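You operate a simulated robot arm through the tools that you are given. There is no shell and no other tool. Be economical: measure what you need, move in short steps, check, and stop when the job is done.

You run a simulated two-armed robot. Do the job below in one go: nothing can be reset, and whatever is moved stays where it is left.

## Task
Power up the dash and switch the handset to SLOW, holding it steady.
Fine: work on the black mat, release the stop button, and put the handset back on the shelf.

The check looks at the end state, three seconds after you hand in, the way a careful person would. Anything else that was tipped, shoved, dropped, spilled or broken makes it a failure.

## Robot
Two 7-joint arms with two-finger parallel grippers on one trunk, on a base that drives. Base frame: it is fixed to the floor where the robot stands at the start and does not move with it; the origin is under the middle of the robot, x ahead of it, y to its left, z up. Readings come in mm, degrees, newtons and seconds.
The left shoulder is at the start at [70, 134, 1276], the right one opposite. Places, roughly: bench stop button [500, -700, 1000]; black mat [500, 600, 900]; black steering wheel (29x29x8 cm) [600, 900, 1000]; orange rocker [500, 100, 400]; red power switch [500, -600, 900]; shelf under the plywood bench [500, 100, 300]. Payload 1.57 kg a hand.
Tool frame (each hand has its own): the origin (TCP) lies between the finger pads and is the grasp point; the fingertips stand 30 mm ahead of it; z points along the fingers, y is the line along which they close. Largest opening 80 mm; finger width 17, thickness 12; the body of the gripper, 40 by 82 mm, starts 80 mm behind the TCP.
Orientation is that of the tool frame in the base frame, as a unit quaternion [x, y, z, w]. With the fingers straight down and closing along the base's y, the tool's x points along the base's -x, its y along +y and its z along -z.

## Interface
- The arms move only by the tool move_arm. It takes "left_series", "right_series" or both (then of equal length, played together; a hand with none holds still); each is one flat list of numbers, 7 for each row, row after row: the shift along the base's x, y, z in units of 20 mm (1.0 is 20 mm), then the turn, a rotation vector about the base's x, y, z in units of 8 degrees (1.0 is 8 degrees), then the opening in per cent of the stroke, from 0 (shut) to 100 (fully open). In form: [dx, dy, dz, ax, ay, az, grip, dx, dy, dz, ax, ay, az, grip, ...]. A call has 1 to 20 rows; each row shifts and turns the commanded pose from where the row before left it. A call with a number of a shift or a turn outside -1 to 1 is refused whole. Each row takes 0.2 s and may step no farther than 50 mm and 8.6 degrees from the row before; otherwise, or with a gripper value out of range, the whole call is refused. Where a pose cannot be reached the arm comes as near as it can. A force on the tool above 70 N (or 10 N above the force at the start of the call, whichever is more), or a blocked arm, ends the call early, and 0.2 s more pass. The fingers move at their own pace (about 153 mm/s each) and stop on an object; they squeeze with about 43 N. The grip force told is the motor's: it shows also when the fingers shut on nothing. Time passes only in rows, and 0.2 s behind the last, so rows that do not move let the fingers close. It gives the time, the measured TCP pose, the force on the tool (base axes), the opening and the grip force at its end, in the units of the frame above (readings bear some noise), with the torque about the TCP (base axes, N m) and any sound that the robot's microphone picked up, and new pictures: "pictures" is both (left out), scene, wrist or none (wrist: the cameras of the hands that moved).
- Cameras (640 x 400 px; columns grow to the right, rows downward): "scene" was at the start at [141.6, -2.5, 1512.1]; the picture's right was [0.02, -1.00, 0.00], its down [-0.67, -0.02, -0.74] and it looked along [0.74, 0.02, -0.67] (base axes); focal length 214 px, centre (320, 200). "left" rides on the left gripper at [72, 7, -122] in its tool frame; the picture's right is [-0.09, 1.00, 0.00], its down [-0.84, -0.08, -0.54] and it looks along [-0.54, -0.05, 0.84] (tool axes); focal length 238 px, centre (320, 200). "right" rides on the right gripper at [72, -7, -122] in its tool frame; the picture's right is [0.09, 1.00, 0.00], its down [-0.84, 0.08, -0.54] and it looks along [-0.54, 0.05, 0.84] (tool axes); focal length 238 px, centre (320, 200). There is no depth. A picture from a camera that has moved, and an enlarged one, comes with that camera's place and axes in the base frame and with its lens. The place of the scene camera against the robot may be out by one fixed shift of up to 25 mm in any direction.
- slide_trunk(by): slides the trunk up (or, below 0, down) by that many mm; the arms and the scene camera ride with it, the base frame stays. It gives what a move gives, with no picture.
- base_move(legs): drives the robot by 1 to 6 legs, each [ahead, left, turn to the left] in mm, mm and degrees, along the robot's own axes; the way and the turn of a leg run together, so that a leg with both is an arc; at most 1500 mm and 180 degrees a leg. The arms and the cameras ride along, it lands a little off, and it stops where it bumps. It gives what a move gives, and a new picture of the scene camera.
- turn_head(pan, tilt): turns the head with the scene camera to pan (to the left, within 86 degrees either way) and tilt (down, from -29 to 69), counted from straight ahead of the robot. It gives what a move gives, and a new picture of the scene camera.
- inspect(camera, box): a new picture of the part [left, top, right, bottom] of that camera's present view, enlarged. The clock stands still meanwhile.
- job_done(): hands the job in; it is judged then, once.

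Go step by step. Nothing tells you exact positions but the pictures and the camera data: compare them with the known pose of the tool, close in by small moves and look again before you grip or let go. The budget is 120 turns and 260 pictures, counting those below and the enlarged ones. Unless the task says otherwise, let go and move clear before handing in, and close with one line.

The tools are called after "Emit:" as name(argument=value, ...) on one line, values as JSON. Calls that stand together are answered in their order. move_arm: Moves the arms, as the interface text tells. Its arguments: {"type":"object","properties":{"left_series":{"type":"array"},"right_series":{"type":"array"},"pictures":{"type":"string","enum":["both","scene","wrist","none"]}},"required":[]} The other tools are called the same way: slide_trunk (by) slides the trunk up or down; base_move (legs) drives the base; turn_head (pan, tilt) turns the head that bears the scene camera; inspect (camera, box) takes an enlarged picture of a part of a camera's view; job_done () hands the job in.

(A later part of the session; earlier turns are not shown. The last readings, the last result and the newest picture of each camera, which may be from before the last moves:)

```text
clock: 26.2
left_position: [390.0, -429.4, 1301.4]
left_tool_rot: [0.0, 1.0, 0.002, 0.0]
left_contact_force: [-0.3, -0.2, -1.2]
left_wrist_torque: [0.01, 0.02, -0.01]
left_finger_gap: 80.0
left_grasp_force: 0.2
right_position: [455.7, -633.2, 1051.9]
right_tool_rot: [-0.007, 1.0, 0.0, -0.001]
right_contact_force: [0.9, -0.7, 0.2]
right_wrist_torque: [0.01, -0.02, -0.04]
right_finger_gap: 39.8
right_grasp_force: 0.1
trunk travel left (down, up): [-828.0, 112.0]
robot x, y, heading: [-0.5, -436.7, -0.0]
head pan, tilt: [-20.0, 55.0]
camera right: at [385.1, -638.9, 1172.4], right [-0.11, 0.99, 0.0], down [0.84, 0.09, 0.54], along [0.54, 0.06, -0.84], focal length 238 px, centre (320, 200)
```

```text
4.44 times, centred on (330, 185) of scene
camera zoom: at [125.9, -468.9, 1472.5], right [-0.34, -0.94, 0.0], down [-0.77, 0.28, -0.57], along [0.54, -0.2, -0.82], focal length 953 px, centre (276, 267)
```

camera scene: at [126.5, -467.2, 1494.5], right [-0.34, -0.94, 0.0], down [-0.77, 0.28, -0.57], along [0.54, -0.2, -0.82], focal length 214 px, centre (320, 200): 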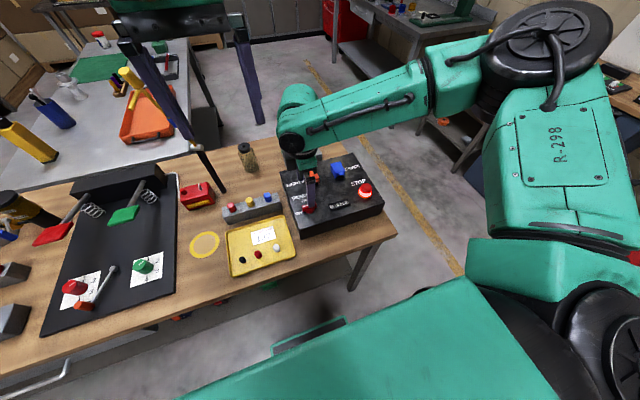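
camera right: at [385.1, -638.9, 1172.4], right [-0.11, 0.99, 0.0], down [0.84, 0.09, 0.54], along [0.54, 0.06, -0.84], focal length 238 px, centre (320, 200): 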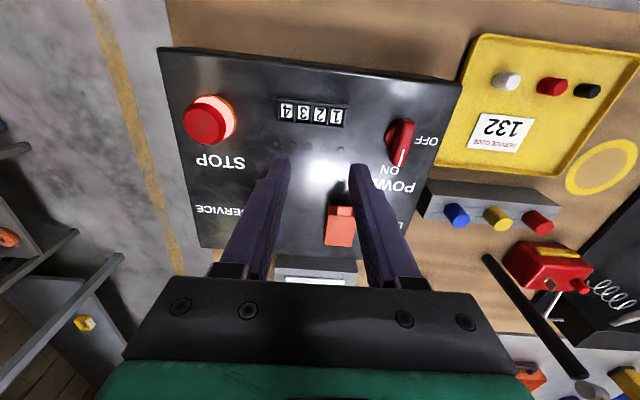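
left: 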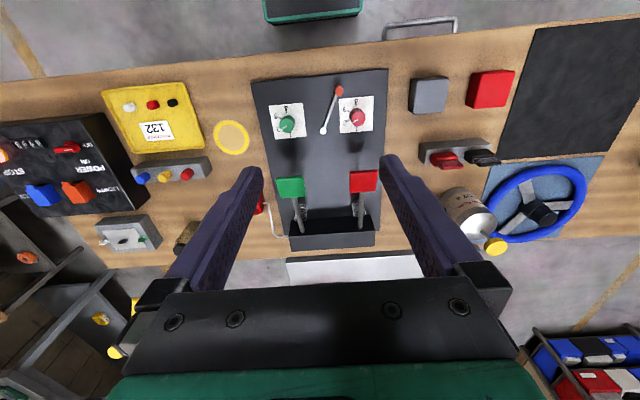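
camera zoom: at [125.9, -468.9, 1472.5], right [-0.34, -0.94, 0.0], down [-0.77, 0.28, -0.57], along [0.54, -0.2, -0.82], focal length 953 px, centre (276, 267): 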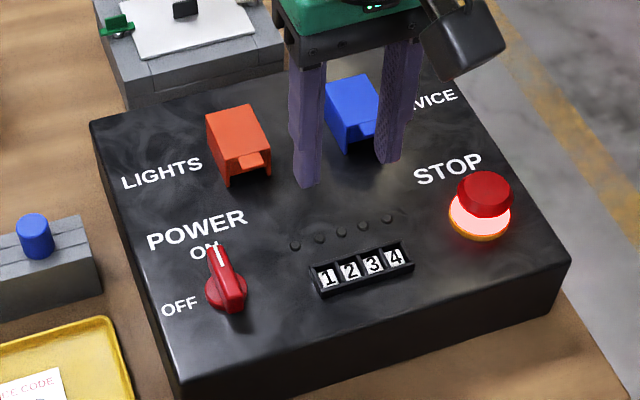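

The knob is at ON but the dash LEDs stay dark: the stop is still in. Twisting and pulling only slipped, so I try a push on it: hand closed over the cap's centre.

Emit:
move_arm(right_series=[0, -0.9, 0, 0, 0, 0, 0, 0, -0.9, 0, 0, 0, 0, 0, 0, -0.9, 0, 0, 0, 0, 0, 0, -0.9, 0, 0, 0, 0, 0, 0, -0.8, 0, 0, 0, 0, 0, 0, -0.8, 0, 0, 0, 0, 0, 0, 0, -1, 0, 0, 0, 0, 0, 0, -1, 0, 0, 0, 0], pictures="wrist")

Emit:
inspect(camera="scene", box=[330, 130, 410, 200])

```text
clock: 28.1
left_position: [390.2, -427.2, 1300.7]
left_tool_rot: [0.0, 1.0, 0.0, 0.0]
left_contact_force: [0.6, 0.8, -1.0]
left_wrist_torque: [-0.01, 0.03, 0.01]
left_finger_gap: 80.1
left_grasp_force: 0.1
right_position: [454.3, -734.2, 1010.9]
right_tool_rot: [-0.006, 1.0, 0.0, 0.0]
right_contact_force: [0.1, 0.3, -0.2]
right_wrist_torque: [-0.02, -0.01, 0.04]
right_finger_gap: 0.0
right_grasp_force: 21.3
trunk travel left (down, up): [-828.0, 112.0]
robot x, y, heading: [0.1, -438.7, 0.1]
head pan, tilt: [-20.0, 55.0]
camera right: at [385.0, -741.1, 1131.5], right [-0.11, 0.99, 0.0], down [0.84, 0.09, 0.54], along [0.54, 0.06, -0.84], focal length 238 px, centre (320, 200)
```

right: 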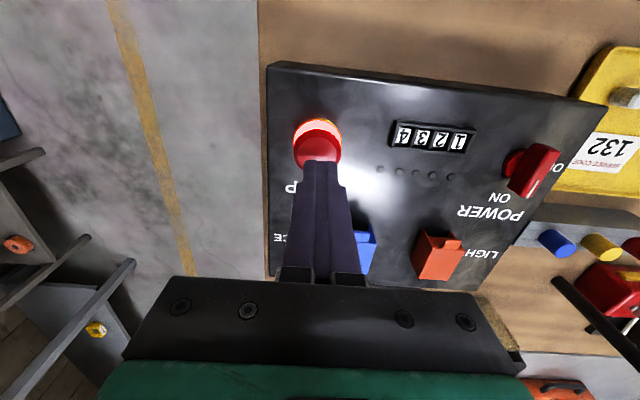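

```text
5.71 times, centred on (370, 165) of scene
camera zoom: at [126.6, -467.7, 1472.5], right [-0.34, -0.94, 0.0], down [-0.77, 0.28, -0.57], along [0.54, -0.2, -0.82], focal length 1226 px, centre (34, 400)
```

zoom: 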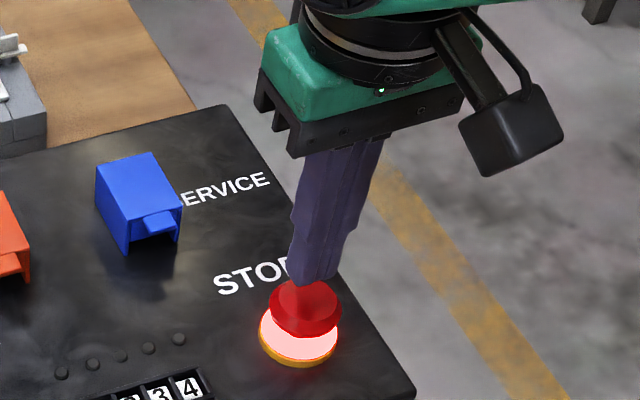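

Emit:
move_arm(right_series=[0, 0, -0.5, 0, 0, 0, 0, 0, 0, -0.25, 0, 0, 0, 0, 0, 0, -0.25, 0, 0, 0, 0], pictures="none")

Emit:
inspect(camera="scene", box=[330, 130, 410, 200])

```text
clock: 28.9
left_position: [388.6, -428.2, 1301.7]
left_tool_rot: [0.001, 1.0, 0.0, 0.0]
left_contact_force: [0.6, 0.4, 0.7]
left_wrist_torque: [0.01, 0.03, -0.01]
left_finger_gap: 80.2
left_grasp_force: 0.0
right_position: [454.8, -734.7, 990.8]
right_tool_rot: [-0.007, 1.0, 0.0, 0.001]
right_contact_force: [1.0, -1.0, 2.3]
right_wrist_torque: [-0.01, 0.01, -0.02]
right_finger_gap: 0.0
right_grasp_force: 22.0
trunk travel left (down, up): [-828.0, 112.0]
robot x, y, heading: [-1.5, -437.0, -0.1]
head pan, tilt: [-20.0, 55.0]
```

```text
5.71 times, centred on (370, 165) of scene
camera zoom: at [125.5, -467.6, 1472.6], right [-0.34, -0.94, 0.0], down [-0.77, 0.28, -0.57], along [0.54, -0.2, -0.82], focal length 1226 px, centre (34, 400)
```

zoom: 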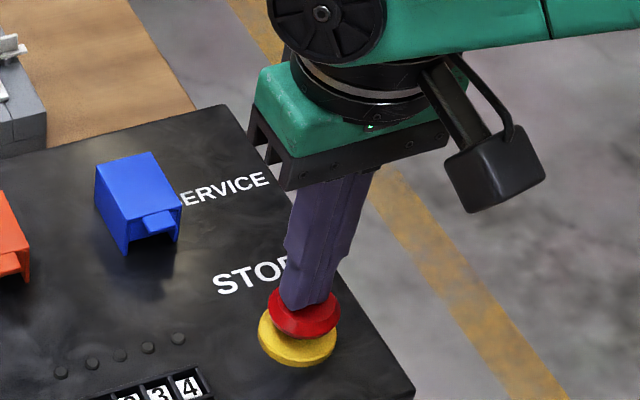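

A light touch made the light go out. I lift and look.

Emit:
move_arm(right_series=[0, 0, 1, 0, 0, 0, 0, 0, 0, 1, 0, 0, 0, 0, 0, 0, 1, 0, 0, 0, 0, 0, 0.5, 1, 0, 0, 0, 0], pictures="wrist")

Emit:
inspect(camera="scene", box=[270, 130, 410, 230])

```text
clock: 29.9
left_position: [389.0, -427.6, 1301.4]
left_tool_rot: [0.0, 1.0, 0.0, 0.0]
left_contact_force: [0.3, -0.2, 0.2]
left_wrist_torque: [-0.04, -0.01, 0.0]
left_finger_gap: 80.2
left_grasp_force: 0.1
right_position: [453.9, -724.0, 1069.9]
right_tool_rot: [-0.007, 1.0, 0.0, 0.0]
right_contact_force: [-0.4, 0.3, 0.1]
right_wrist_torque: [-0.03, -0.03, -0.02]
right_finger_gap: 0.1
right_grasp_force: 20.6
trunk travel left (down, up): [-828.0, 112.0]
robot x, y, heading: [0.9, -437.7, 0.2]
head pan, tilt: [-20.0, 55.0]
camera right: at [383.8, -730.7, 1192.1], right [-0.11, 0.99, 0.0], down [0.84, 0.09, 0.54], along [0.54, 0.06, -0.84], focal length 238 px, centre (320, 200)
```

right: 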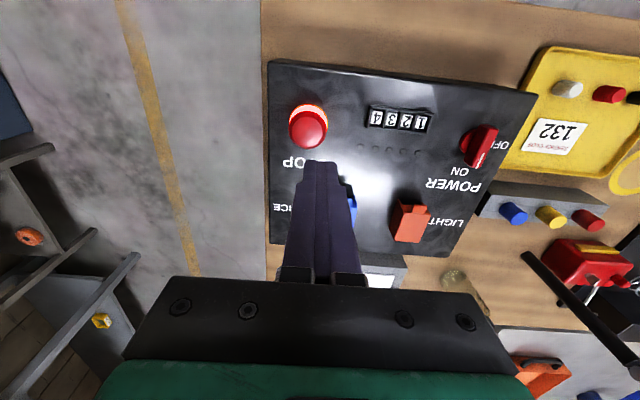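

```text
4.00 times, centred on (340, 180) of scene
camera zoom: at [125.5, -466.8, 1472.6], right [-0.34, -0.94, 0.0], down [-0.77, 0.28, -0.57], along [0.54, -0.2, -0.82], focal length 858 px, centre (240, 280)
```

zoom: 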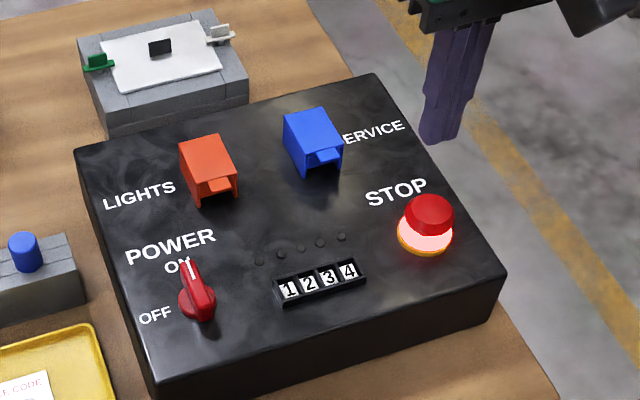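

Light is back after the light touch. I press deeper with a force watch.

Emit:
move_arm(right_series=[0, -0.55, -1, 0, 0, 0, 0, 0, 0, -1, 0, 0, 0, 0, 0, 0, -1, 0, 0, 0, 0, 0, 0, -1, 0, 0, 0, 0, 0, 0, -0.2, 0, 0, 0, 0, 0, 0, -0.2, 0, 0, 0, 0], pictures="none")

Emit:
inspect(camera="scene", box=[330, 130, 410, 200])

```text
clock: 31.2
left_position: [387.3, -427.5, 1303.5]
left_tool_rot: [-0.001, 1.0, 0.0, 0.002]
left_contact_force: [-0.4, -0.8, 0.8]
left_wrist_torque: [0.0, -0.01, -0.01]
left_finger_gap: 80.0
left_grasp_force: 0.1
right_position: [455.5, -734.9, 985.7]
right_tool_rot: [-0.008, 1.0, 0.0, 0.005]
right_contact_force: [1.6, -3.1, 21.0]
right_wrist_torque: [-0.08, 0.03, 0.1]
right_finger_gap: 0.1
right_grasp_force: 21.7
trunk travel left (down, up): [-828.0, 112.0]
robot x, y, heading: [-2.5, -441.7, 0.2]
head pan, tilt: [-20.0, 55.0]
heard: click
```

```text
5.71 times, centred on (370, 165) of scene
camera zoom: at [122.3, -466.5, 1473.2], right [-0.34, -0.94, 0.0], down [-0.77, 0.28, -0.58], along [0.54, -0.2, -0.82], focal length 1226 px, centre (34, 400)
```

zoom: 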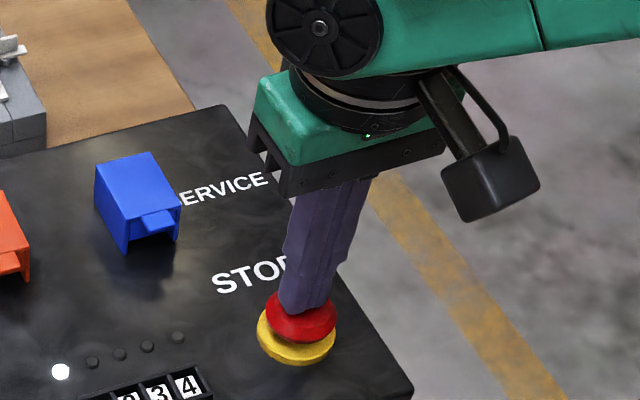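

A click and the first panel LED lit up. I lift and check.

Emit:
move_arm(right_series=[0, 0, 1, 0, 0, 0, 0, 0, 0, 1, 0, 0, 0, 0, 0, 0, 1, 0, 0, 0, 0, 0, 0, 1, 0, 0, 0, 0, 0, 0, 1, 0, 0, 0, 0, 0, 0, 1, 0, 0, 0, 0], pictures="none")

Emit:
inspect(camera="scene", box=[270, 130, 410, 230])

```text
clock: 32.6
left_position: [389.2, -428.3, 1301.3]
left_tool_rot: [0.0, 1.0, 0.0, 0.0]
left_contact_force: [-1.1, 0.4, 0.7]
left_wrist_torque: [0.01, -0.01, -0.01]
left_finger_gap: 80.1
left_grasp_force: 0.2
right_position: [456.0, -735.7, 1102.5]
right_tool_rot: [-0.007, 1.0, 0.0, 0.0]
right_contact_force: [0.3, -0.7, -0.4]
right_wrist_torque: [0.0, -0.02, -0.01]
right_finger_gap: 0.0
right_grasp_force: 21.6
trunk travel left (down, up): [-828.0, 112.0]
robot x, y, heading: [-1.3, -435.2, -0.1]
head pan, tilt: [-20.0, 55.0]
```

```text
4.00 times, centred on (340, 180) of scene
camera zoom: at [125.6, -467.2, 1472.5], right [-0.34, -0.94, 0.0], down [-0.77, 0.28, -0.57], along [0.54, -0.2, -0.82], focal length 858 px, centre (240, 280)
```

zoom: 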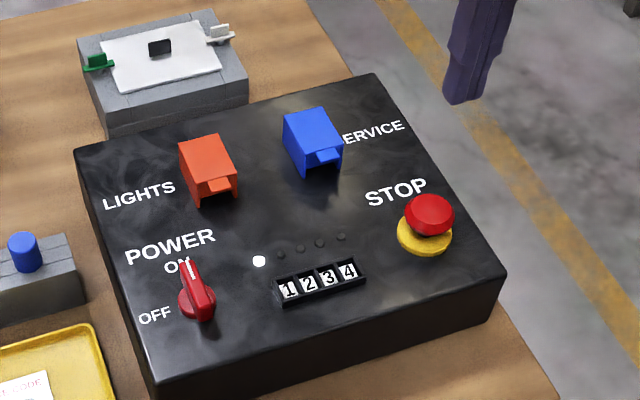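

Dash is powered: stop light off, first LED on. Next the handset under the bench; I check the room beside the robot before backing up.

Emit:
turn_head(pan=86, tilt=35)

Emit:
turn_head(pan=-86, tilt=35)

```text
clock: 34.5
left_position: [390.4, -428.2, 1302.0]
left_tool_rot: [0.0, 1.0, 0.0, 0.0]
left_contact_force: [0.2, 0.0, -0.1]
left_wrist_torque: [0.0, 0.01, 0.02]
left_finger_gap: 80.0
left_grasp_force: 0.1
right_position: [455.5, -736.1, 1101.6]
right_tool_rot: [-0.007, 1.0, 0.001, 0.0]
right_contact_force: [-0.3, -0.8, 1.1]
right_wrist_torque: [0.01, 0.03, -0.01]
right_finger_gap: 0.0
right_grasp_force: 21.4
trunk travel left (down, up): [-828.0, 112.0]
robot x, y, heading: [1.9, -439.5, -0.2]
head pan, tilt: [85.9, 35.0]
camera scene: at [64.4, -355.1, 1500.8], right [1.0, -0.07, 0.0], down [-0.04, -0.57, -0.82], along [0.06, 0.82, -0.57], focal length 214 px, centre (320, 200)
```

scene: 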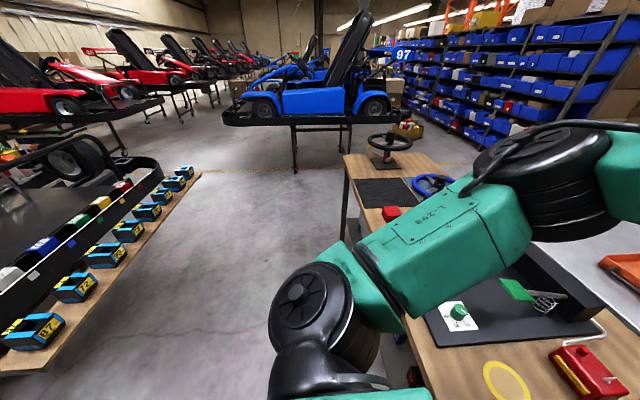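

```text
clock: 37.1
left_position: [388.7, -428.3, 1301.4]
left_tool_rot: [0.0, 1.0, 0.0, 0.0]
left_contact_force: [0.0, -0.3, 0.1]
left_wrist_torque: [0.0, 0.01, -0.02]
left_finger_gap: 80.1
left_grasp_force: 0.0
right_position: [456.1, -735.9, 1102.0]
right_tool_rot: [-0.007, 1.0, 0.001, 0.001]
right_contact_force: [-0.4, -0.6, -0.2]
right_wrist_torque: [0.03, 0.0, 0.01]
right_finger_gap: 0.0
right_grasp_force: 21.5
trunk travel left (down, up): [-828.0, 112.0]
robot x, y, heading: [-2.0, -438.6, 0.2]
head pan, tilt: [-85.9, 35.0]
camera scene: at [64.4, -530.8, 1500.8], right [-1.0, -0.07, 0.0], down [-0.04, 0.57, -0.82], along [0.06, -0.82, -0.57], focal length 214 px, centre (320, 200)
```

scene: 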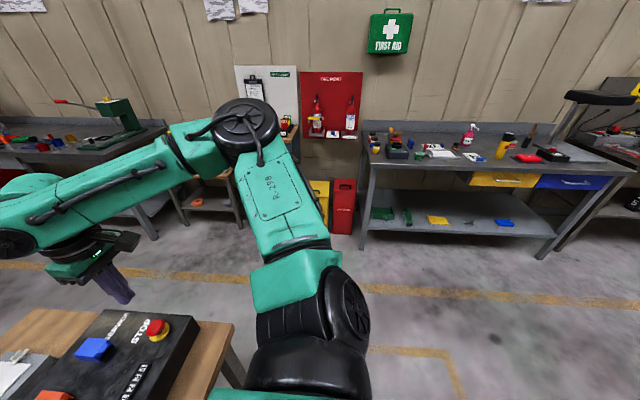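

Space behind is at least 600 mm. I back up 250 mm and shift left toward the shelf middle, then look under the bench.

Emit:
base_move(legs=[[-270, 0, 0], [0, 480, 0]])

Emit:
turn_head(pan=0, tilt=50)

```text
clock: 41.4
left_position: [115.4, 49.1, 1303.2]
left_tool_rot: [-0.002, 1.0, 0.001, 0.0]
left_contact_force: [0.6, 0.8, -0.1]
left_wrist_torque: [-0.01, 0.0, 0.01]
left_finger_gap: 79.9
left_grasp_force: 0.0
right_position: [183.2, -257.6, 1102.4]
right_tool_rot: [-0.009, 1.0, 0.001, 0.0]
right_contact_force: [-0.3, -1.1, -0.2]
right_wrist_torque: [0.01, 0.0, -0.02]
right_finger_gap: 0.0
right_grasp_force: 21.5
trunk travel left (down, up): [-828.0, 112.0]
robot x, y, heading: [-272.8, 41.3, 0.3]
head pan, tilt: [-85.9, 35.0]
camera scene: at [-208.9, -54.8, 1500.6], right [-1.0, -0.08, 0.0], down [-0.04, 0.57, -0.82], along [0.06, -0.82, -0.57], focal length 214 px, centre (320, 200)
```

scene: 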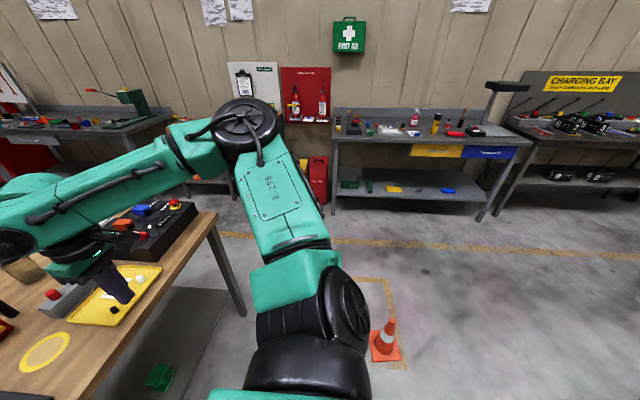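

```text
clock: 43.0
left_position: [114.4, 50.7, 1301.9]
left_tool_rot: [-0.003, 1.0, 0.0, 0.0]
left_contact_force: [-0.2, 0.2, -0.6]
left_wrist_torque: [-0.01, -0.01, 0.0]
left_finger_gap: 80.0
left_grasp_force: 0.0
right_position: [182.5, -256.9, 1101.7]
right_tool_rot: [-0.01, 1.0, 0.0, 0.0]
right_contact_force: [0.8, -0.1, -0.7]
right_wrist_torque: [-0.01, -0.03, -0.02]
right_finger_gap: 0.0
right_grasp_force: 21.2
trunk travel left (down, up): [-828.0, 112.0]
robot x, y, heading: [-273.3, 42.0, 0.3]
head pan, tilt: [0.0, 50.0]
camera scene: at [-138.7, 35.2, 1479.1], right [0.0, -1.0, 0.0], down [-0.77, 0.0, -0.64], along [0.64, 0.0, -0.77], focal length 214 px, centre (320, 200)
```

scene: 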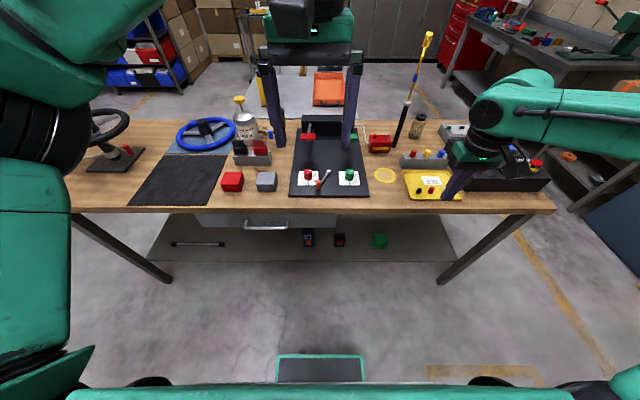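

I can see a blue handset with an orange rocker on the shelf near (308,240), with other items beside it. I zoom in.

Emit:
inspect(camera="scene", box=[260, 205, 420, 265])

Emit:
slide_trunk(by=-500)

Emit:
turn_head(pan=0, tilt=40)

```text
4.00 times, centred on (340, 235) of scene
camera zoom: at [-138.7, 35.2, 1479.1], right [0.0, -1.0, 0.0], down [-0.77, 0.0, -0.64], along [0.64, 0.0, -0.77], focal length 858 px, centre (240, 60)
```

zoom: 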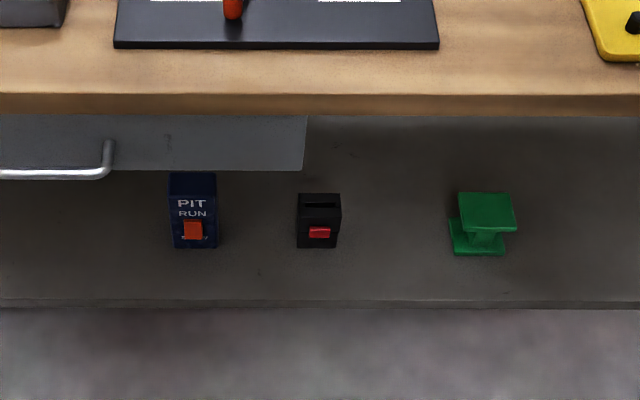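

```text
refused: -500 is not a number from -400 to 400
```

```text
clock: 43.8
left_position: [115.1, 52.0, 1301.3]
left_tool_rot: [-0.003, 1.0, 0.001, 0.0]
left_contact_force: [-0.4, 0.8, -0.3]
left_wrist_torque: [-0.02, 0.02, 0.02]
left_finger_gap: 79.9
left_grasp_force: 0.0
right_position: [182.9, -257.2, 1102.3]
right_tool_rot: [-0.009, 1.0, -0.001, 0.0]
right_contact_force: [0.2, 0.5, -0.1]
right_wrist_torque: [0.01, 0.03, 0.0]
right_finger_gap: 0.0
right_grasp_force: 21.5
trunk travel left (down, up): [-828.0, 112.0]
robot x, y, heading: [-271.0, 38.1, 0.6]
head pan, tilt: [0.0, 40.0]
camera scene: at [-130.7, 35.2, 1493.2], right [0.0, -1.0, 0.0], down [-0.64, 0.0, -0.77], along [0.77, 0.0, -0.64], focal length 214 px, centre (320, 200)
```

scene: 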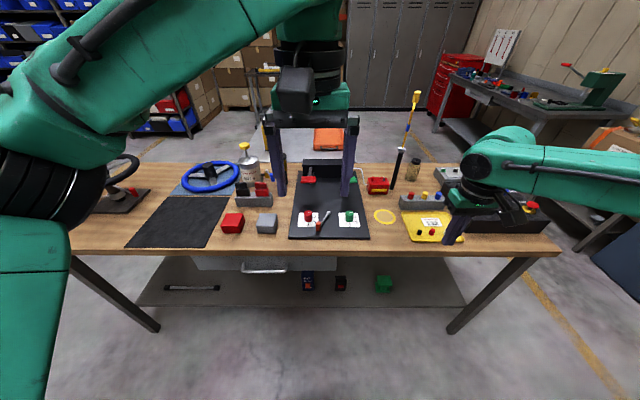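

Emit:
slide_trunk(by=-400)

Emit:
turn_head(pan=0, tilt=40)

Emit:
inspect(camera="scene", box=[220, 120, 420, 245])

```text
clock: 47.6
left_position: [115.8, 50.6, 901.5]
left_tool_rot: [-0.002, 1.0, 0.0, 0.0]
left_contact_force: [-0.1, -0.2, -1.4]
left_wrist_torque: [0.0, 0.0, -0.01]
left_finger_gap: 80.0
left_grasp_force: 0.1
right_position: [182.9, -256.9, 702.5]
right_tool_rot: [-0.01, 1.0, -0.001, 0.001]
right_contact_force: [0.3, 0.0, -0.5]
right_wrist_torque: [0.0, -0.02, 0.02]
right_finger_gap: 0.5
right_grasp_force: 20.7
trunk travel left (down, up): [-428.0, 512.0]
robot x, y, heading: [-276.4, 40.5, 0.1]
head pan, tilt: [0.0, 40.0]
```

```text
clock: 48.2
left_position: [116.0, 51.6, 901.7]
left_tool_rot: [-0.002, 1.0, -0.001, -0.001]
left_contact_force: [0.1, -0.7, 0.2]
left_wrist_torque: [-0.03, 0.0, 0.01]
left_finger_gap: 79.8
left_grasp_force: 0.0
right_position: [183.9, -257.6, 701.7]
right_tool_rot: [-0.01, 1.0, 0.0, -0.001]
right_contact_force: [0.4, -0.8, 0.1]
right_wrist_torque: [0.0, -0.03, -0.03]
right_finger_gap: 0.1
right_grasp_force: 21.1
trunk travel left (down, up): [-428.0, 512.0]
robot x, y, heading: [-275.6, 37.7, 0.3]
head pan, tilt: [0.0, 40.0]
camera scene: at [-130.7, 35.3, 1093.2], right [0.0, -1.0, 0.0], down [-0.64, 0.0, -0.77], along [0.77, 0.0, -0.64], focal length 214 px, centre (320, 200)
```

scene: 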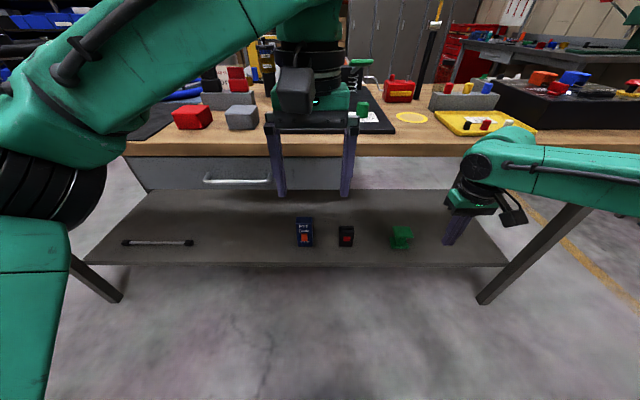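

```text
3.20 times, centred on (320, 182) of scene
camera zoom: at [-130.7, 35.3, 1093.2], right [0.0, -1.0, 0.0], down [-0.64, 0.0, -0.77], along [0.77, 0.0, -0.64], focal length 686 px, centre (320, 256)
```

zoom: 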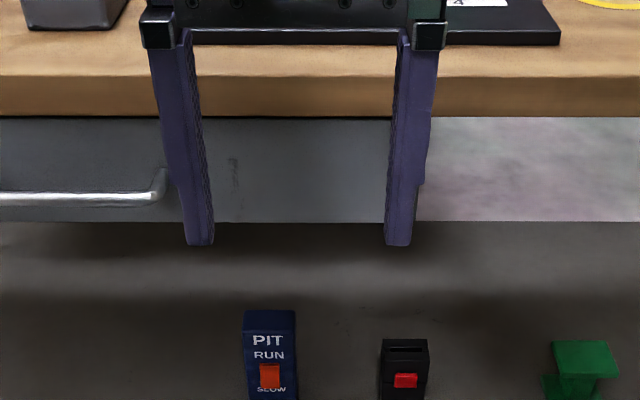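

Emit:
inspect(camera="scene", box=[270, 200, 430, 270])

Emit:
inspect(camera="left", box=[0, 0, 640, 400])

Emit:
inspect(camera="right", box=[0, 0, 640, 400])

```text
4.00 times, centred on (350, 235) of scene
camera zoom: at [-130.7, 35.3, 1093.2], right [0.0, -1.0, 0.0], down [-0.64, 0.0, -0.77], along [0.77, 0.0, -0.64], focal length 858 px, centre (200, 60)
```

zoom: 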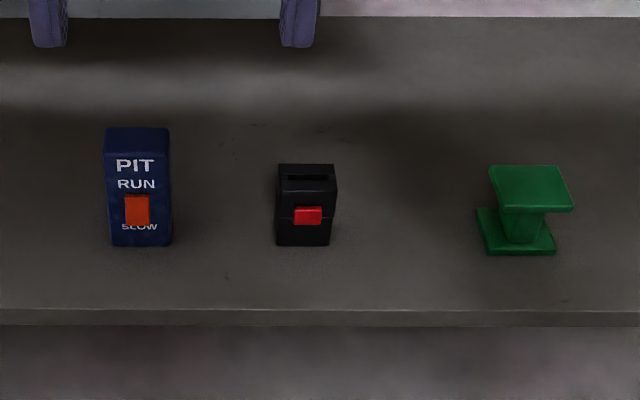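

```text
1.00 times, centred on (320, 200) of left
camera zoom: at [43.1, 57.8, 1022.3], right [0.09, 1.0, 0.0], down [0.84, -0.07, 0.54], along [0.54, -0.05, -0.84], focal length 238 px, centre (320, 200)
```

zoom: 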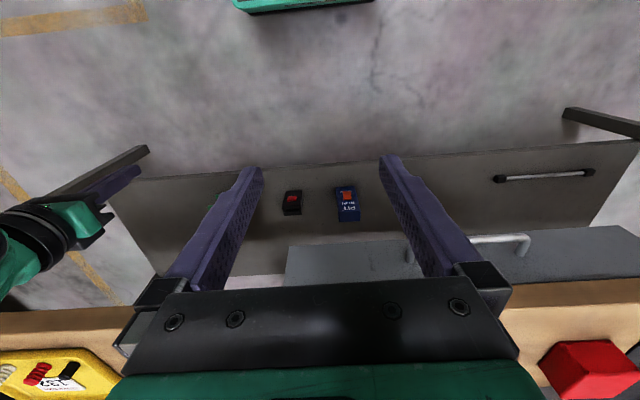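

```text
1.00 times, centred on (320, 200) of right
camera zoom: at [112.4, -263.3, 823.3], right [-0.11, 0.99, 0.0], down [0.83, 0.09, 0.54], along [0.54, 0.06, -0.84], focal length 238 px, centre (320, 200)
```

zoom: 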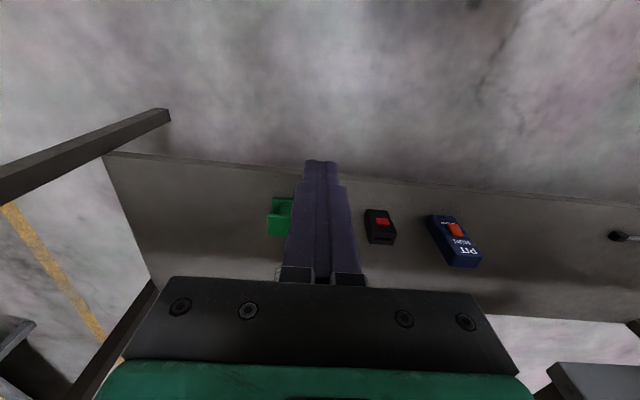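

Emit:
inspect(camera="left", box=[260, 170, 400, 240])

Emit:
inspect(camera="right", box=[340, 190, 500, 290])

```text
4.57 times, centred on (330, 205) of left
camera zoom: at [43.1, 57.8, 1022.3], right [0.09, 1.0, 0.0], down [0.84, -0.07, 0.54], along [0.54, -0.05, -0.84], focal length 1090 px, centre (274, 177)
```

zoom: 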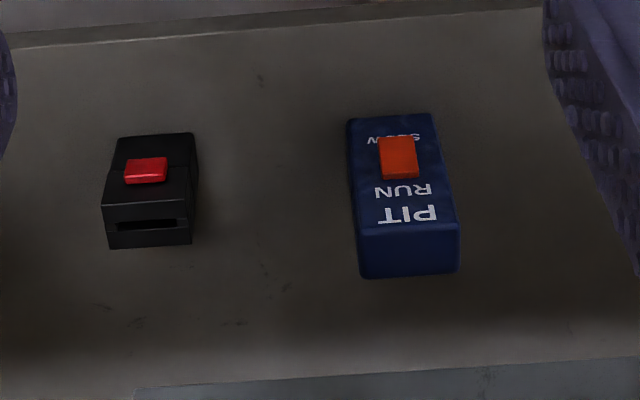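

```text
4.00 times, centred on (420, 240) of right
camera zoom: at [112.4, -263.3, 823.3], right [-0.11, 0.99, 0.0], down [0.83, 0.09, 0.54], along [0.54, 0.06, -0.84], focal length 953 px, centre (-80, 40)
```

zoom: 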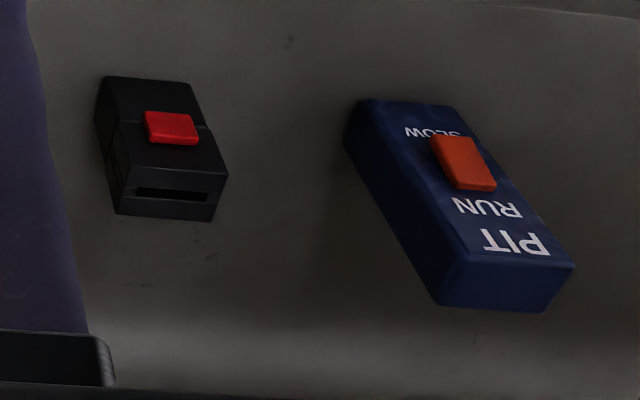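

The handset stands upright on the shelf, centre about (480,105), ~65 wide, ~41 deep, ~145 tall, label face toward me. I'll take it by its sides with the left hand, tool pitched 45 degrees forward; first lower the trunk and pitch the hand.

Emit:
slide_trunk(by=-250)

Emit:
move_arm(left_series=[0, 0.45, 0, 0, -0.95, 0, 100, 0, 0.45, 0, 0, -0.95, 0, 100, 0, 0.45, 0, 0, -0.95, 0, 100, 0, 0.45, 0, 0, -0.95, 0, 100, 0, 0.45, 0, 0, -0.95, 0, 100, 0, 0.45, 0, 0, -0.95, 0, 100], pictures="both")

```text
clock: 50.8
left_position: [114.7, 50.2, 652.9]
left_tool_rot: [-0.002, 1.0, 0.0, 0.0]
left_contact_force: [-0.2, -0.6, -0.8]
left_wrist_torque: [-0.01, -0.01, 0.03]
left_finger_gap: 80.1
left_grasp_force: 0.1
right_position: [183.3, -256.9, 451.9]
right_tool_rot: [-0.01, 1.0, 0.0, 0.0]
right_contact_force: [0.4, 0.0, -0.7]
right_wrist_torque: [0.01, 0.01, -0.01]
right_finger_gap: 0.1
right_grasp_force: 21.2
trunk travel left (down, up): [-178.0, 762.0]
robot x, y, heading: [-277.7, 39.7, 0.4]
head pan, tilt: [0.0, 40.0]
```

```text
clock: 52.2
left_position: [114.7, 104.9, 652.3]
left_tool_rot: [-0.002, 0.922, -0.001, 0.388]
left_contact_force: [-0.8, 0.5, 0.1]
left_wrist_torque: [-0.01, -0.01, 0.0]
left_finger_gap: 79.9
left_grasp_force: 0.0
right_position: [182.0, -255.9, 451.8]
right_tool_rot: [-0.01, 1.0, 0.0, 0.0]
right_contact_force: [0.3, -0.2, 0.3]
right_wrist_torque: [0.01, 0.01, -0.01]
right_finger_gap: 0.0
right_grasp_force: 21.0
trunk travel left (down, up): [-178.0, 762.0]
robot x, y, heading: [-275.4, 39.4, 0.2]
head pan, tilt: [0.0, 40.0]
camera scene: at [-130.8, 35.4, 843.2], right [0.0, -1.0, 0.0], down [-0.64, 0.0, -0.77], along [0.77, 0.0, -0.64], focal length 214 px, centre (320, 200)
camera left: at [-23.1, 112.0, 684.3], right [0.06, 1.0, 0.06], down [0.2, -0.07, 0.98], along [0.98, -0.05, -0.2], focal length 238 px, centre (320, 200)
```

scene: 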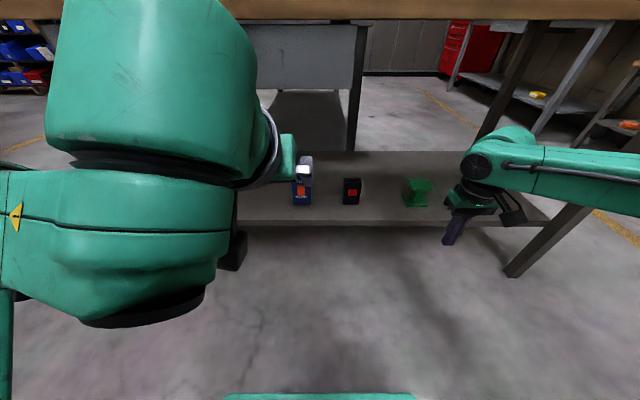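
left: 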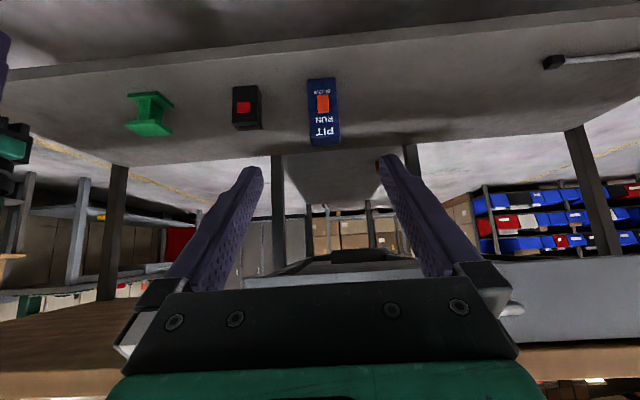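

The handset is straight ahead of the left hand. I move down and forward to just in front of it.

Emit:
move_arm(left_series=[0.5, 0, -1, 0, 0, 0, 100, 0.5, 0, -1, 0, 0, 0, 100, 0.5, 0, -1, 0, 0, 0, 100, 0.8, 0, -1, 0, 0, 0, 100, 0.9, 0, -1, 0, 0, 0, 100, 1, 0, -1, 0, 0, 0, 100, 1, 0, -1, 0, 0, 0, 100, 1, 0, -1, 0, 0, 0, 100, 1, 0, -1, 0, 0, 0, 100, 1, 0, -1, 0, 0, 0, 100, 1, 0, -0.7, 0, 0, 0, 100, 1, 0, -0.5, 0, 0, 0, 100], pictures="both")

```text
clock: 54.8
left_position: [320.0, 105.8, 427.0]
left_tool_rot: [-0.002, 0.922, -0.001, 0.387]
left_contact_force: [-0.2, 0.9, 0.2]
left_wrist_torque: [-0.01, 0.0, 0.04]
left_finger_gap: 79.9
left_grasp_force: 0.1
right_position: [182.8, -256.7, 451.7]
right_tool_rot: [-0.01, 1.0, 0.0, 0.0]
right_contact_force: [-0.8, 1.3, 0.1]
right_wrist_torque: [-0.03, 0.0, -0.01]
right_finger_gap: 0.0
right_grasp_force: 21.3
trunk travel left (down, up): [-178.0, 762.0]
robot x, y, heading: [-274.1, 39.6, 0.3]
head pan, tilt: [0.0, 40.0]
camera scene: at [-130.7, 35.3, 843.2], right [0.0, -1.0, 0.0], down [-0.64, 0.0, -0.77], along [0.77, 0.0, -0.64], focal length 214 px, centre (320, 200)
camera left: at [181.6, 112.2, 459.6], right [0.06, 1.0, 0.06], down [0.2, -0.07, 0.98], along [0.98, -0.05, -0.2], focal length 238 px, centre (320, 200)
```

scene: 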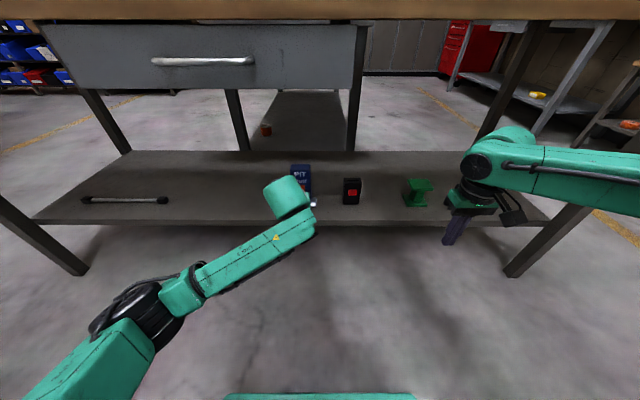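
left: 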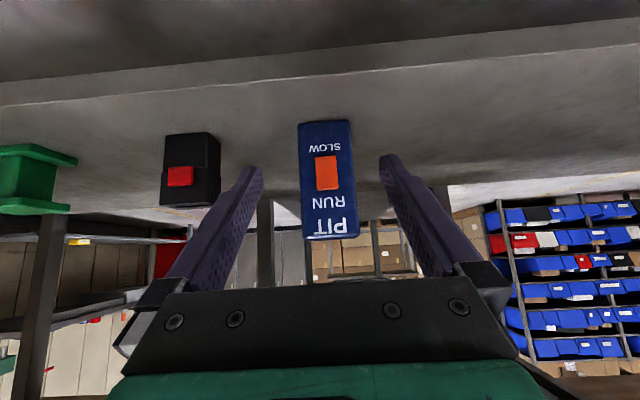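

Handset measured: centre y≈109, face x≈459, top z≈448. I advance so the fingers straddle its upper part.

Emit:
move_arm(left_series=[0.8, 0.15, -0.1, 0, 0, 0, 100, 1, 0, -0.1, 0, 0, 0, 100, 1, 0, -0.1, 0, 0, 0, 100, 1, 0, 0, 0, 0, 0, 100, 1, 0, 0, 0, 0, 0, 100, 0.6, 0, 0, 0, 0, 0, 100], pictures="both")

```text
clock: 56.2
left_position: [427.1, 108.1, 420.6]
left_tool_rot: [-0.002, 0.922, 0.0, 0.388]
left_contact_force: [0.4, -0.6, -0.1]
left_wrist_torque: [-0.03, 0.0, -0.01]
left_finger_gap: 80.0
left_grasp_force: 0.1
right_position: [182.1, -255.2, 451.7]
right_tool_rot: [-0.009, 1.0, 0.0, 0.0]
right_contact_force: [-0.9, 0.2, -0.5]
right_wrist_torque: [0.01, 0.01, 0.01]
right_finger_gap: 0.0
right_grasp_force: 21.1
trunk travel left (down, up): [-178.0, 762.0]
robot x, y, heading: [-274.5, 39.2, 0.2]
head pan, tilt: [0.0, 40.0]
camera scene: at [-130.7, 35.3, 843.2], right [0.0, -1.0, 0.0], down [-0.64, 0.0, -0.77], along [0.77, 0.0, -0.64], focal length 214 px, centre (320, 200)
camera left: at [289.7, 115.2, 454.0], right [0.06, 1.0, 0.06], down [0.2, -0.07, 0.98], along [0.98, -0.05, -0.2], focal length 238 px, centre (320, 200)
```

scene: 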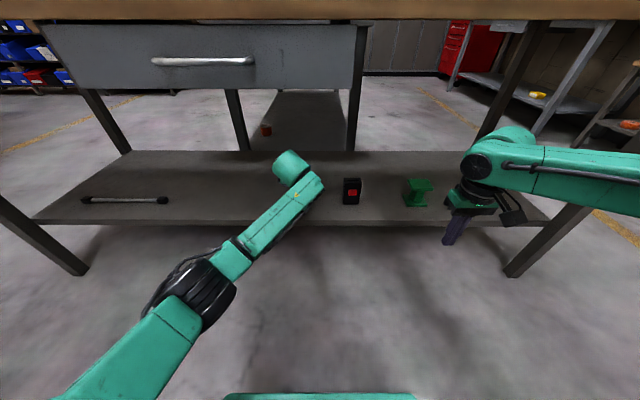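
left: 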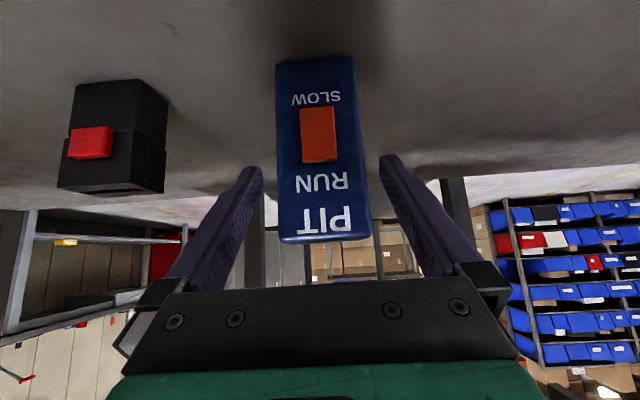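

Centred. Advance 52 mm more and check.

Emit:
move_arm(left_series=[0.9, 0, 0, 0, 0, 0, 100, 0.9, 0, 0, 0, 0, 0, 100, 0.8, 0, 0, 0, 0, 0, 100], pictures="wrist")

```text
clock: 57.0
left_position: [472.3, 107.7, 421.1]
left_tool_rot: [-0.001, 0.922, -0.002, 0.388]
left_contact_force: [-0.1, -0.1, -0.4]
left_wrist_torque: [0.03, 0.04, -0.01]
left_finger_gap: 79.7
left_grasp_force: 0.1
left hand out of reach, approached as far as the arm can: row 3
right_position: [183.3, -256.0, 450.9]
right_tool_rot: [-0.009, 1.0, 0.001, 0.0]
right_contact_force: [0.4, -0.8, 0.2]
right_wrist_torque: [-0.04, 0.02, 0.01]
right_finger_gap: 0.0
right_grasp_force: 21.5
trunk travel left (down, up): [-178.0, 762.0]
robot x, y, heading: [-276.5, 40.6, 0.1]
head pan, tilt: [0.0, 40.0]
camera left: at [333.8, 114.8, 454.1], right [0.06, 1.0, 0.06], down [0.2, -0.07, 0.98], along [0.98, -0.05, -0.2], focal length 238 px, centre (320, 200)
```

left: 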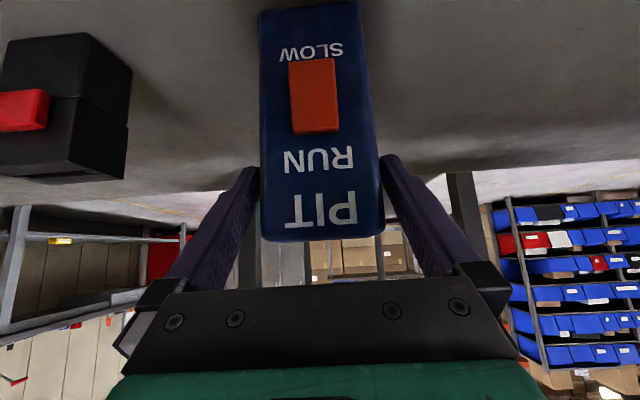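

The fingers straddle the upper body. I close.

Emit:
move_arm(left_series=[0, 0, 0, 0, 0, 0, 60, 0, 0, 0, 0, 0, 0, 60, 0, 0, 0, 0, 0, 0, 60], pictures="wrist")

```text
clock: 57.8
left_position: [470.9, 108.0, 423.2]
left_tool_rot: [-0.003, 0.922, -0.001, 0.388]
left_contact_force: [0.7, -1.0, 1.7]
left_wrist_torque: [-0.17, -0.25, 0.01]
left_finger_gap: 67.7
left_grasp_force: 43.2
right_position: [183.1, -256.0, 452.7]
right_tool_rot: [-0.009, 1.0, -0.001, 0.0]
right_contact_force: [-0.5, -0.9, 0.1]
right_wrist_torque: [0.01, 0.0, -0.02]
right_finger_gap: 0.0
right_grasp_force: 21.5
trunk travel left (down, up): [-178.0, 762.0]
robot x, y, heading: [-271.1, 45.4, 0.3]
head pan, tilt: [0.0, 40.0]
camera left: at [333.6, 114.7, 454.4], right [0.06, 1.0, 0.06], down [0.2, -0.07, 0.98], along [0.98, -0.05, -0.2], focal length 238 px, centre (320, 200)
```

left: 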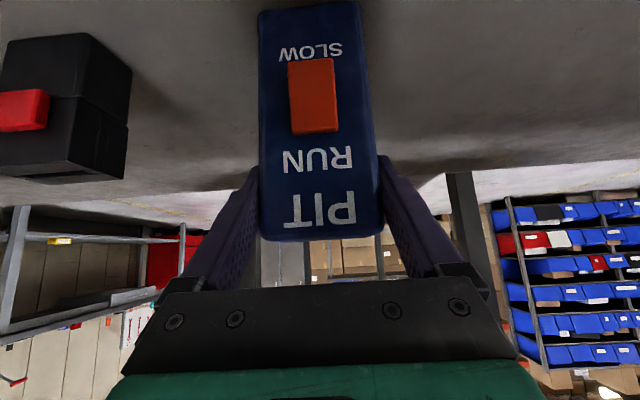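

Held (67.7 mm). Lift with the trunk by 40 mm.

Emit:
slide_trunk(by=40)

Emit:
inspect(camera="left", box=[0, 0, 640, 400])

Emit:
inspect(camera="scene", box=[200, 100, 440, 250])

```text
clock: 58.6
left_position: [471.7, 107.6, 460.2]
left_tool_rot: [-0.001, 0.922, -0.001, 0.387]
left_contact_force: [-0.2, 0.5, -3.3]
left_wrist_torque: [-0.02, 0.03, 0.01]
left_finger_gap: 67.7
left_grasp_force: 43.2
right_position: [182.2, -254.7, 492.5]
right_tool_rot: [-0.009, 1.0, 0.0, 0.0]
right_contact_force: [-0.4, 0.5, 0.1]
right_wrist_torque: [0.0, -0.01, 0.01]
right_finger_gap: 0.0
right_grasp_force: 21.0
trunk travel left (down, up): [-218.0, 722.0]
robot x, y, heading: [-277.8, 35.8, 0.4]
head pan, tilt: [0.0, 40.0]
```

```text
1.00 times, centred on (320, 200) of left
camera zoom: at [333.9, 115.0, 493.4], right [0.06, 1.0, 0.06], down [0.2, -0.07, 0.98], along [0.98, -0.05, -0.2], focal length 238 px, centre (320, 200)
```

zoom: 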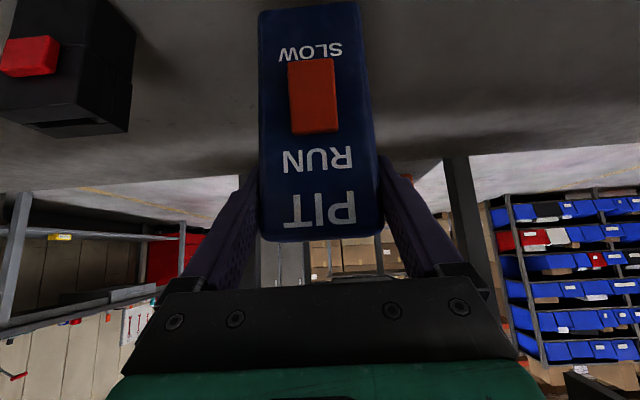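

```text
2.67 times, centred on (320, 175) of scene
camera zoom: at [-130.1, 35.3, 883.1], right [0.0, -1.0, 0.0], down [-0.64, 0.0, -0.77], along [0.77, 0.0, -0.64], focal length 572 px, centre (320, 267)
```

zoom: 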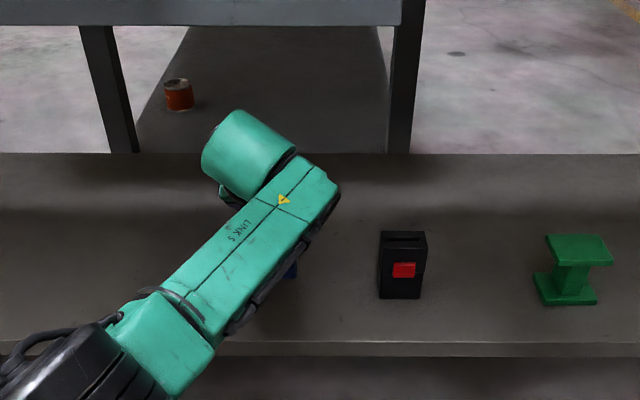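

The handset is lifted cleanly. I withdraw it straight back from under the bench with the arm.

Emit:
move_arm(left_series=[-0.7, 0, 0, 0, 0, 0, 60, -1, 0, 0, 0, 0, 0, 60, -1, 0, 0, 0, 0, 0, 60, -1, 0, 0, 0, 0, 0, 60, -1, 0, 0, 0, 0, 0, 60, -1, 0, 0, 0, 0, 0, 60, -1, 0, 0, 0, 0, 0, 60, -1, 0, 0, 0, 0, 0, 60, -1, 0, 0, 0, 0, 0, 60, -1, 0, 0, 0, 0, 0, 60, -1, 0, 0, 0, 0, 0, 60, -1, 0, 0, 0, 0, 0, 60, -1, 0, 0, 0, 0, 0, 60, -1, 0, 0, 0, 0, 0, 60], pictures="both")

```text
clock: 61.1
left_position: [279.7, 126.0, 540.8]
left_tool_rot: [-0.008, 0.884, 0.02, 0.467]
left_contact_force: [-0.9, 0.4, -2.4]
left_wrist_torque: [0.0, 0.03, 0.01]
left_finger_gap: 67.5
left_grasp_force: 43.5
right_position: [183.0, -256.7, 490.8]
right_tool_rot: [-0.009, 1.0, 0.0, 0.0]
right_contact_force: [0.9, -0.1, -0.6]
right_wrist_torque: [0.0, -0.01, 0.02]
right_finger_gap: 0.2
right_grasp_force: 21.1
trunk travel left (down, up): [-218.0, 722.0]
robot x, y, heading: [-273.6, 41.2, 0.2]
head pan, tilt: [0.0, 40.0]
stopped in row 12 (left hand): the arm was blocked; the commanded pose is now the measured one
camera scene: at [-130.2, 35.5, 883.1], right [0.0, -1.0, 0.0], down [-0.64, 0.0, -0.77], along [0.77, 0.0, -0.64], focal length 214 px, centre (320, 200)
camera left: at [138.2, 128.5, 548.8], right [0.02, 0.99, 0.1], down [0.03, -0.1, 0.99], along [1.0, -0.02, -0.03], focal length 238 px, centre (320, 200)
```

scene: 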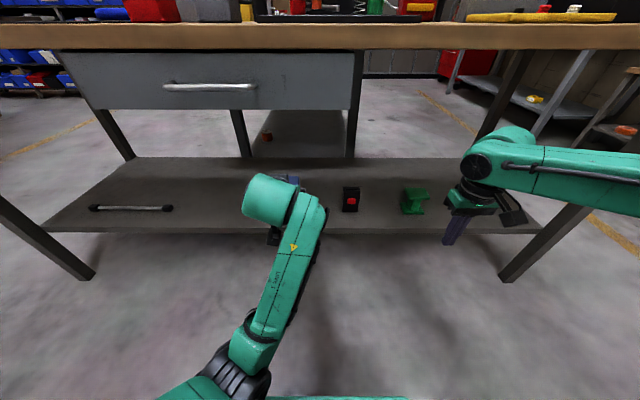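
left: 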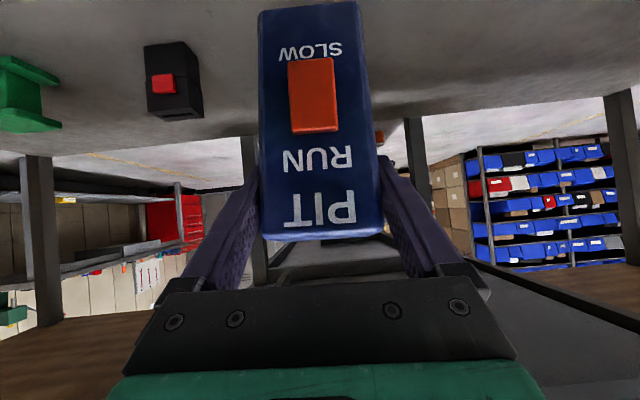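

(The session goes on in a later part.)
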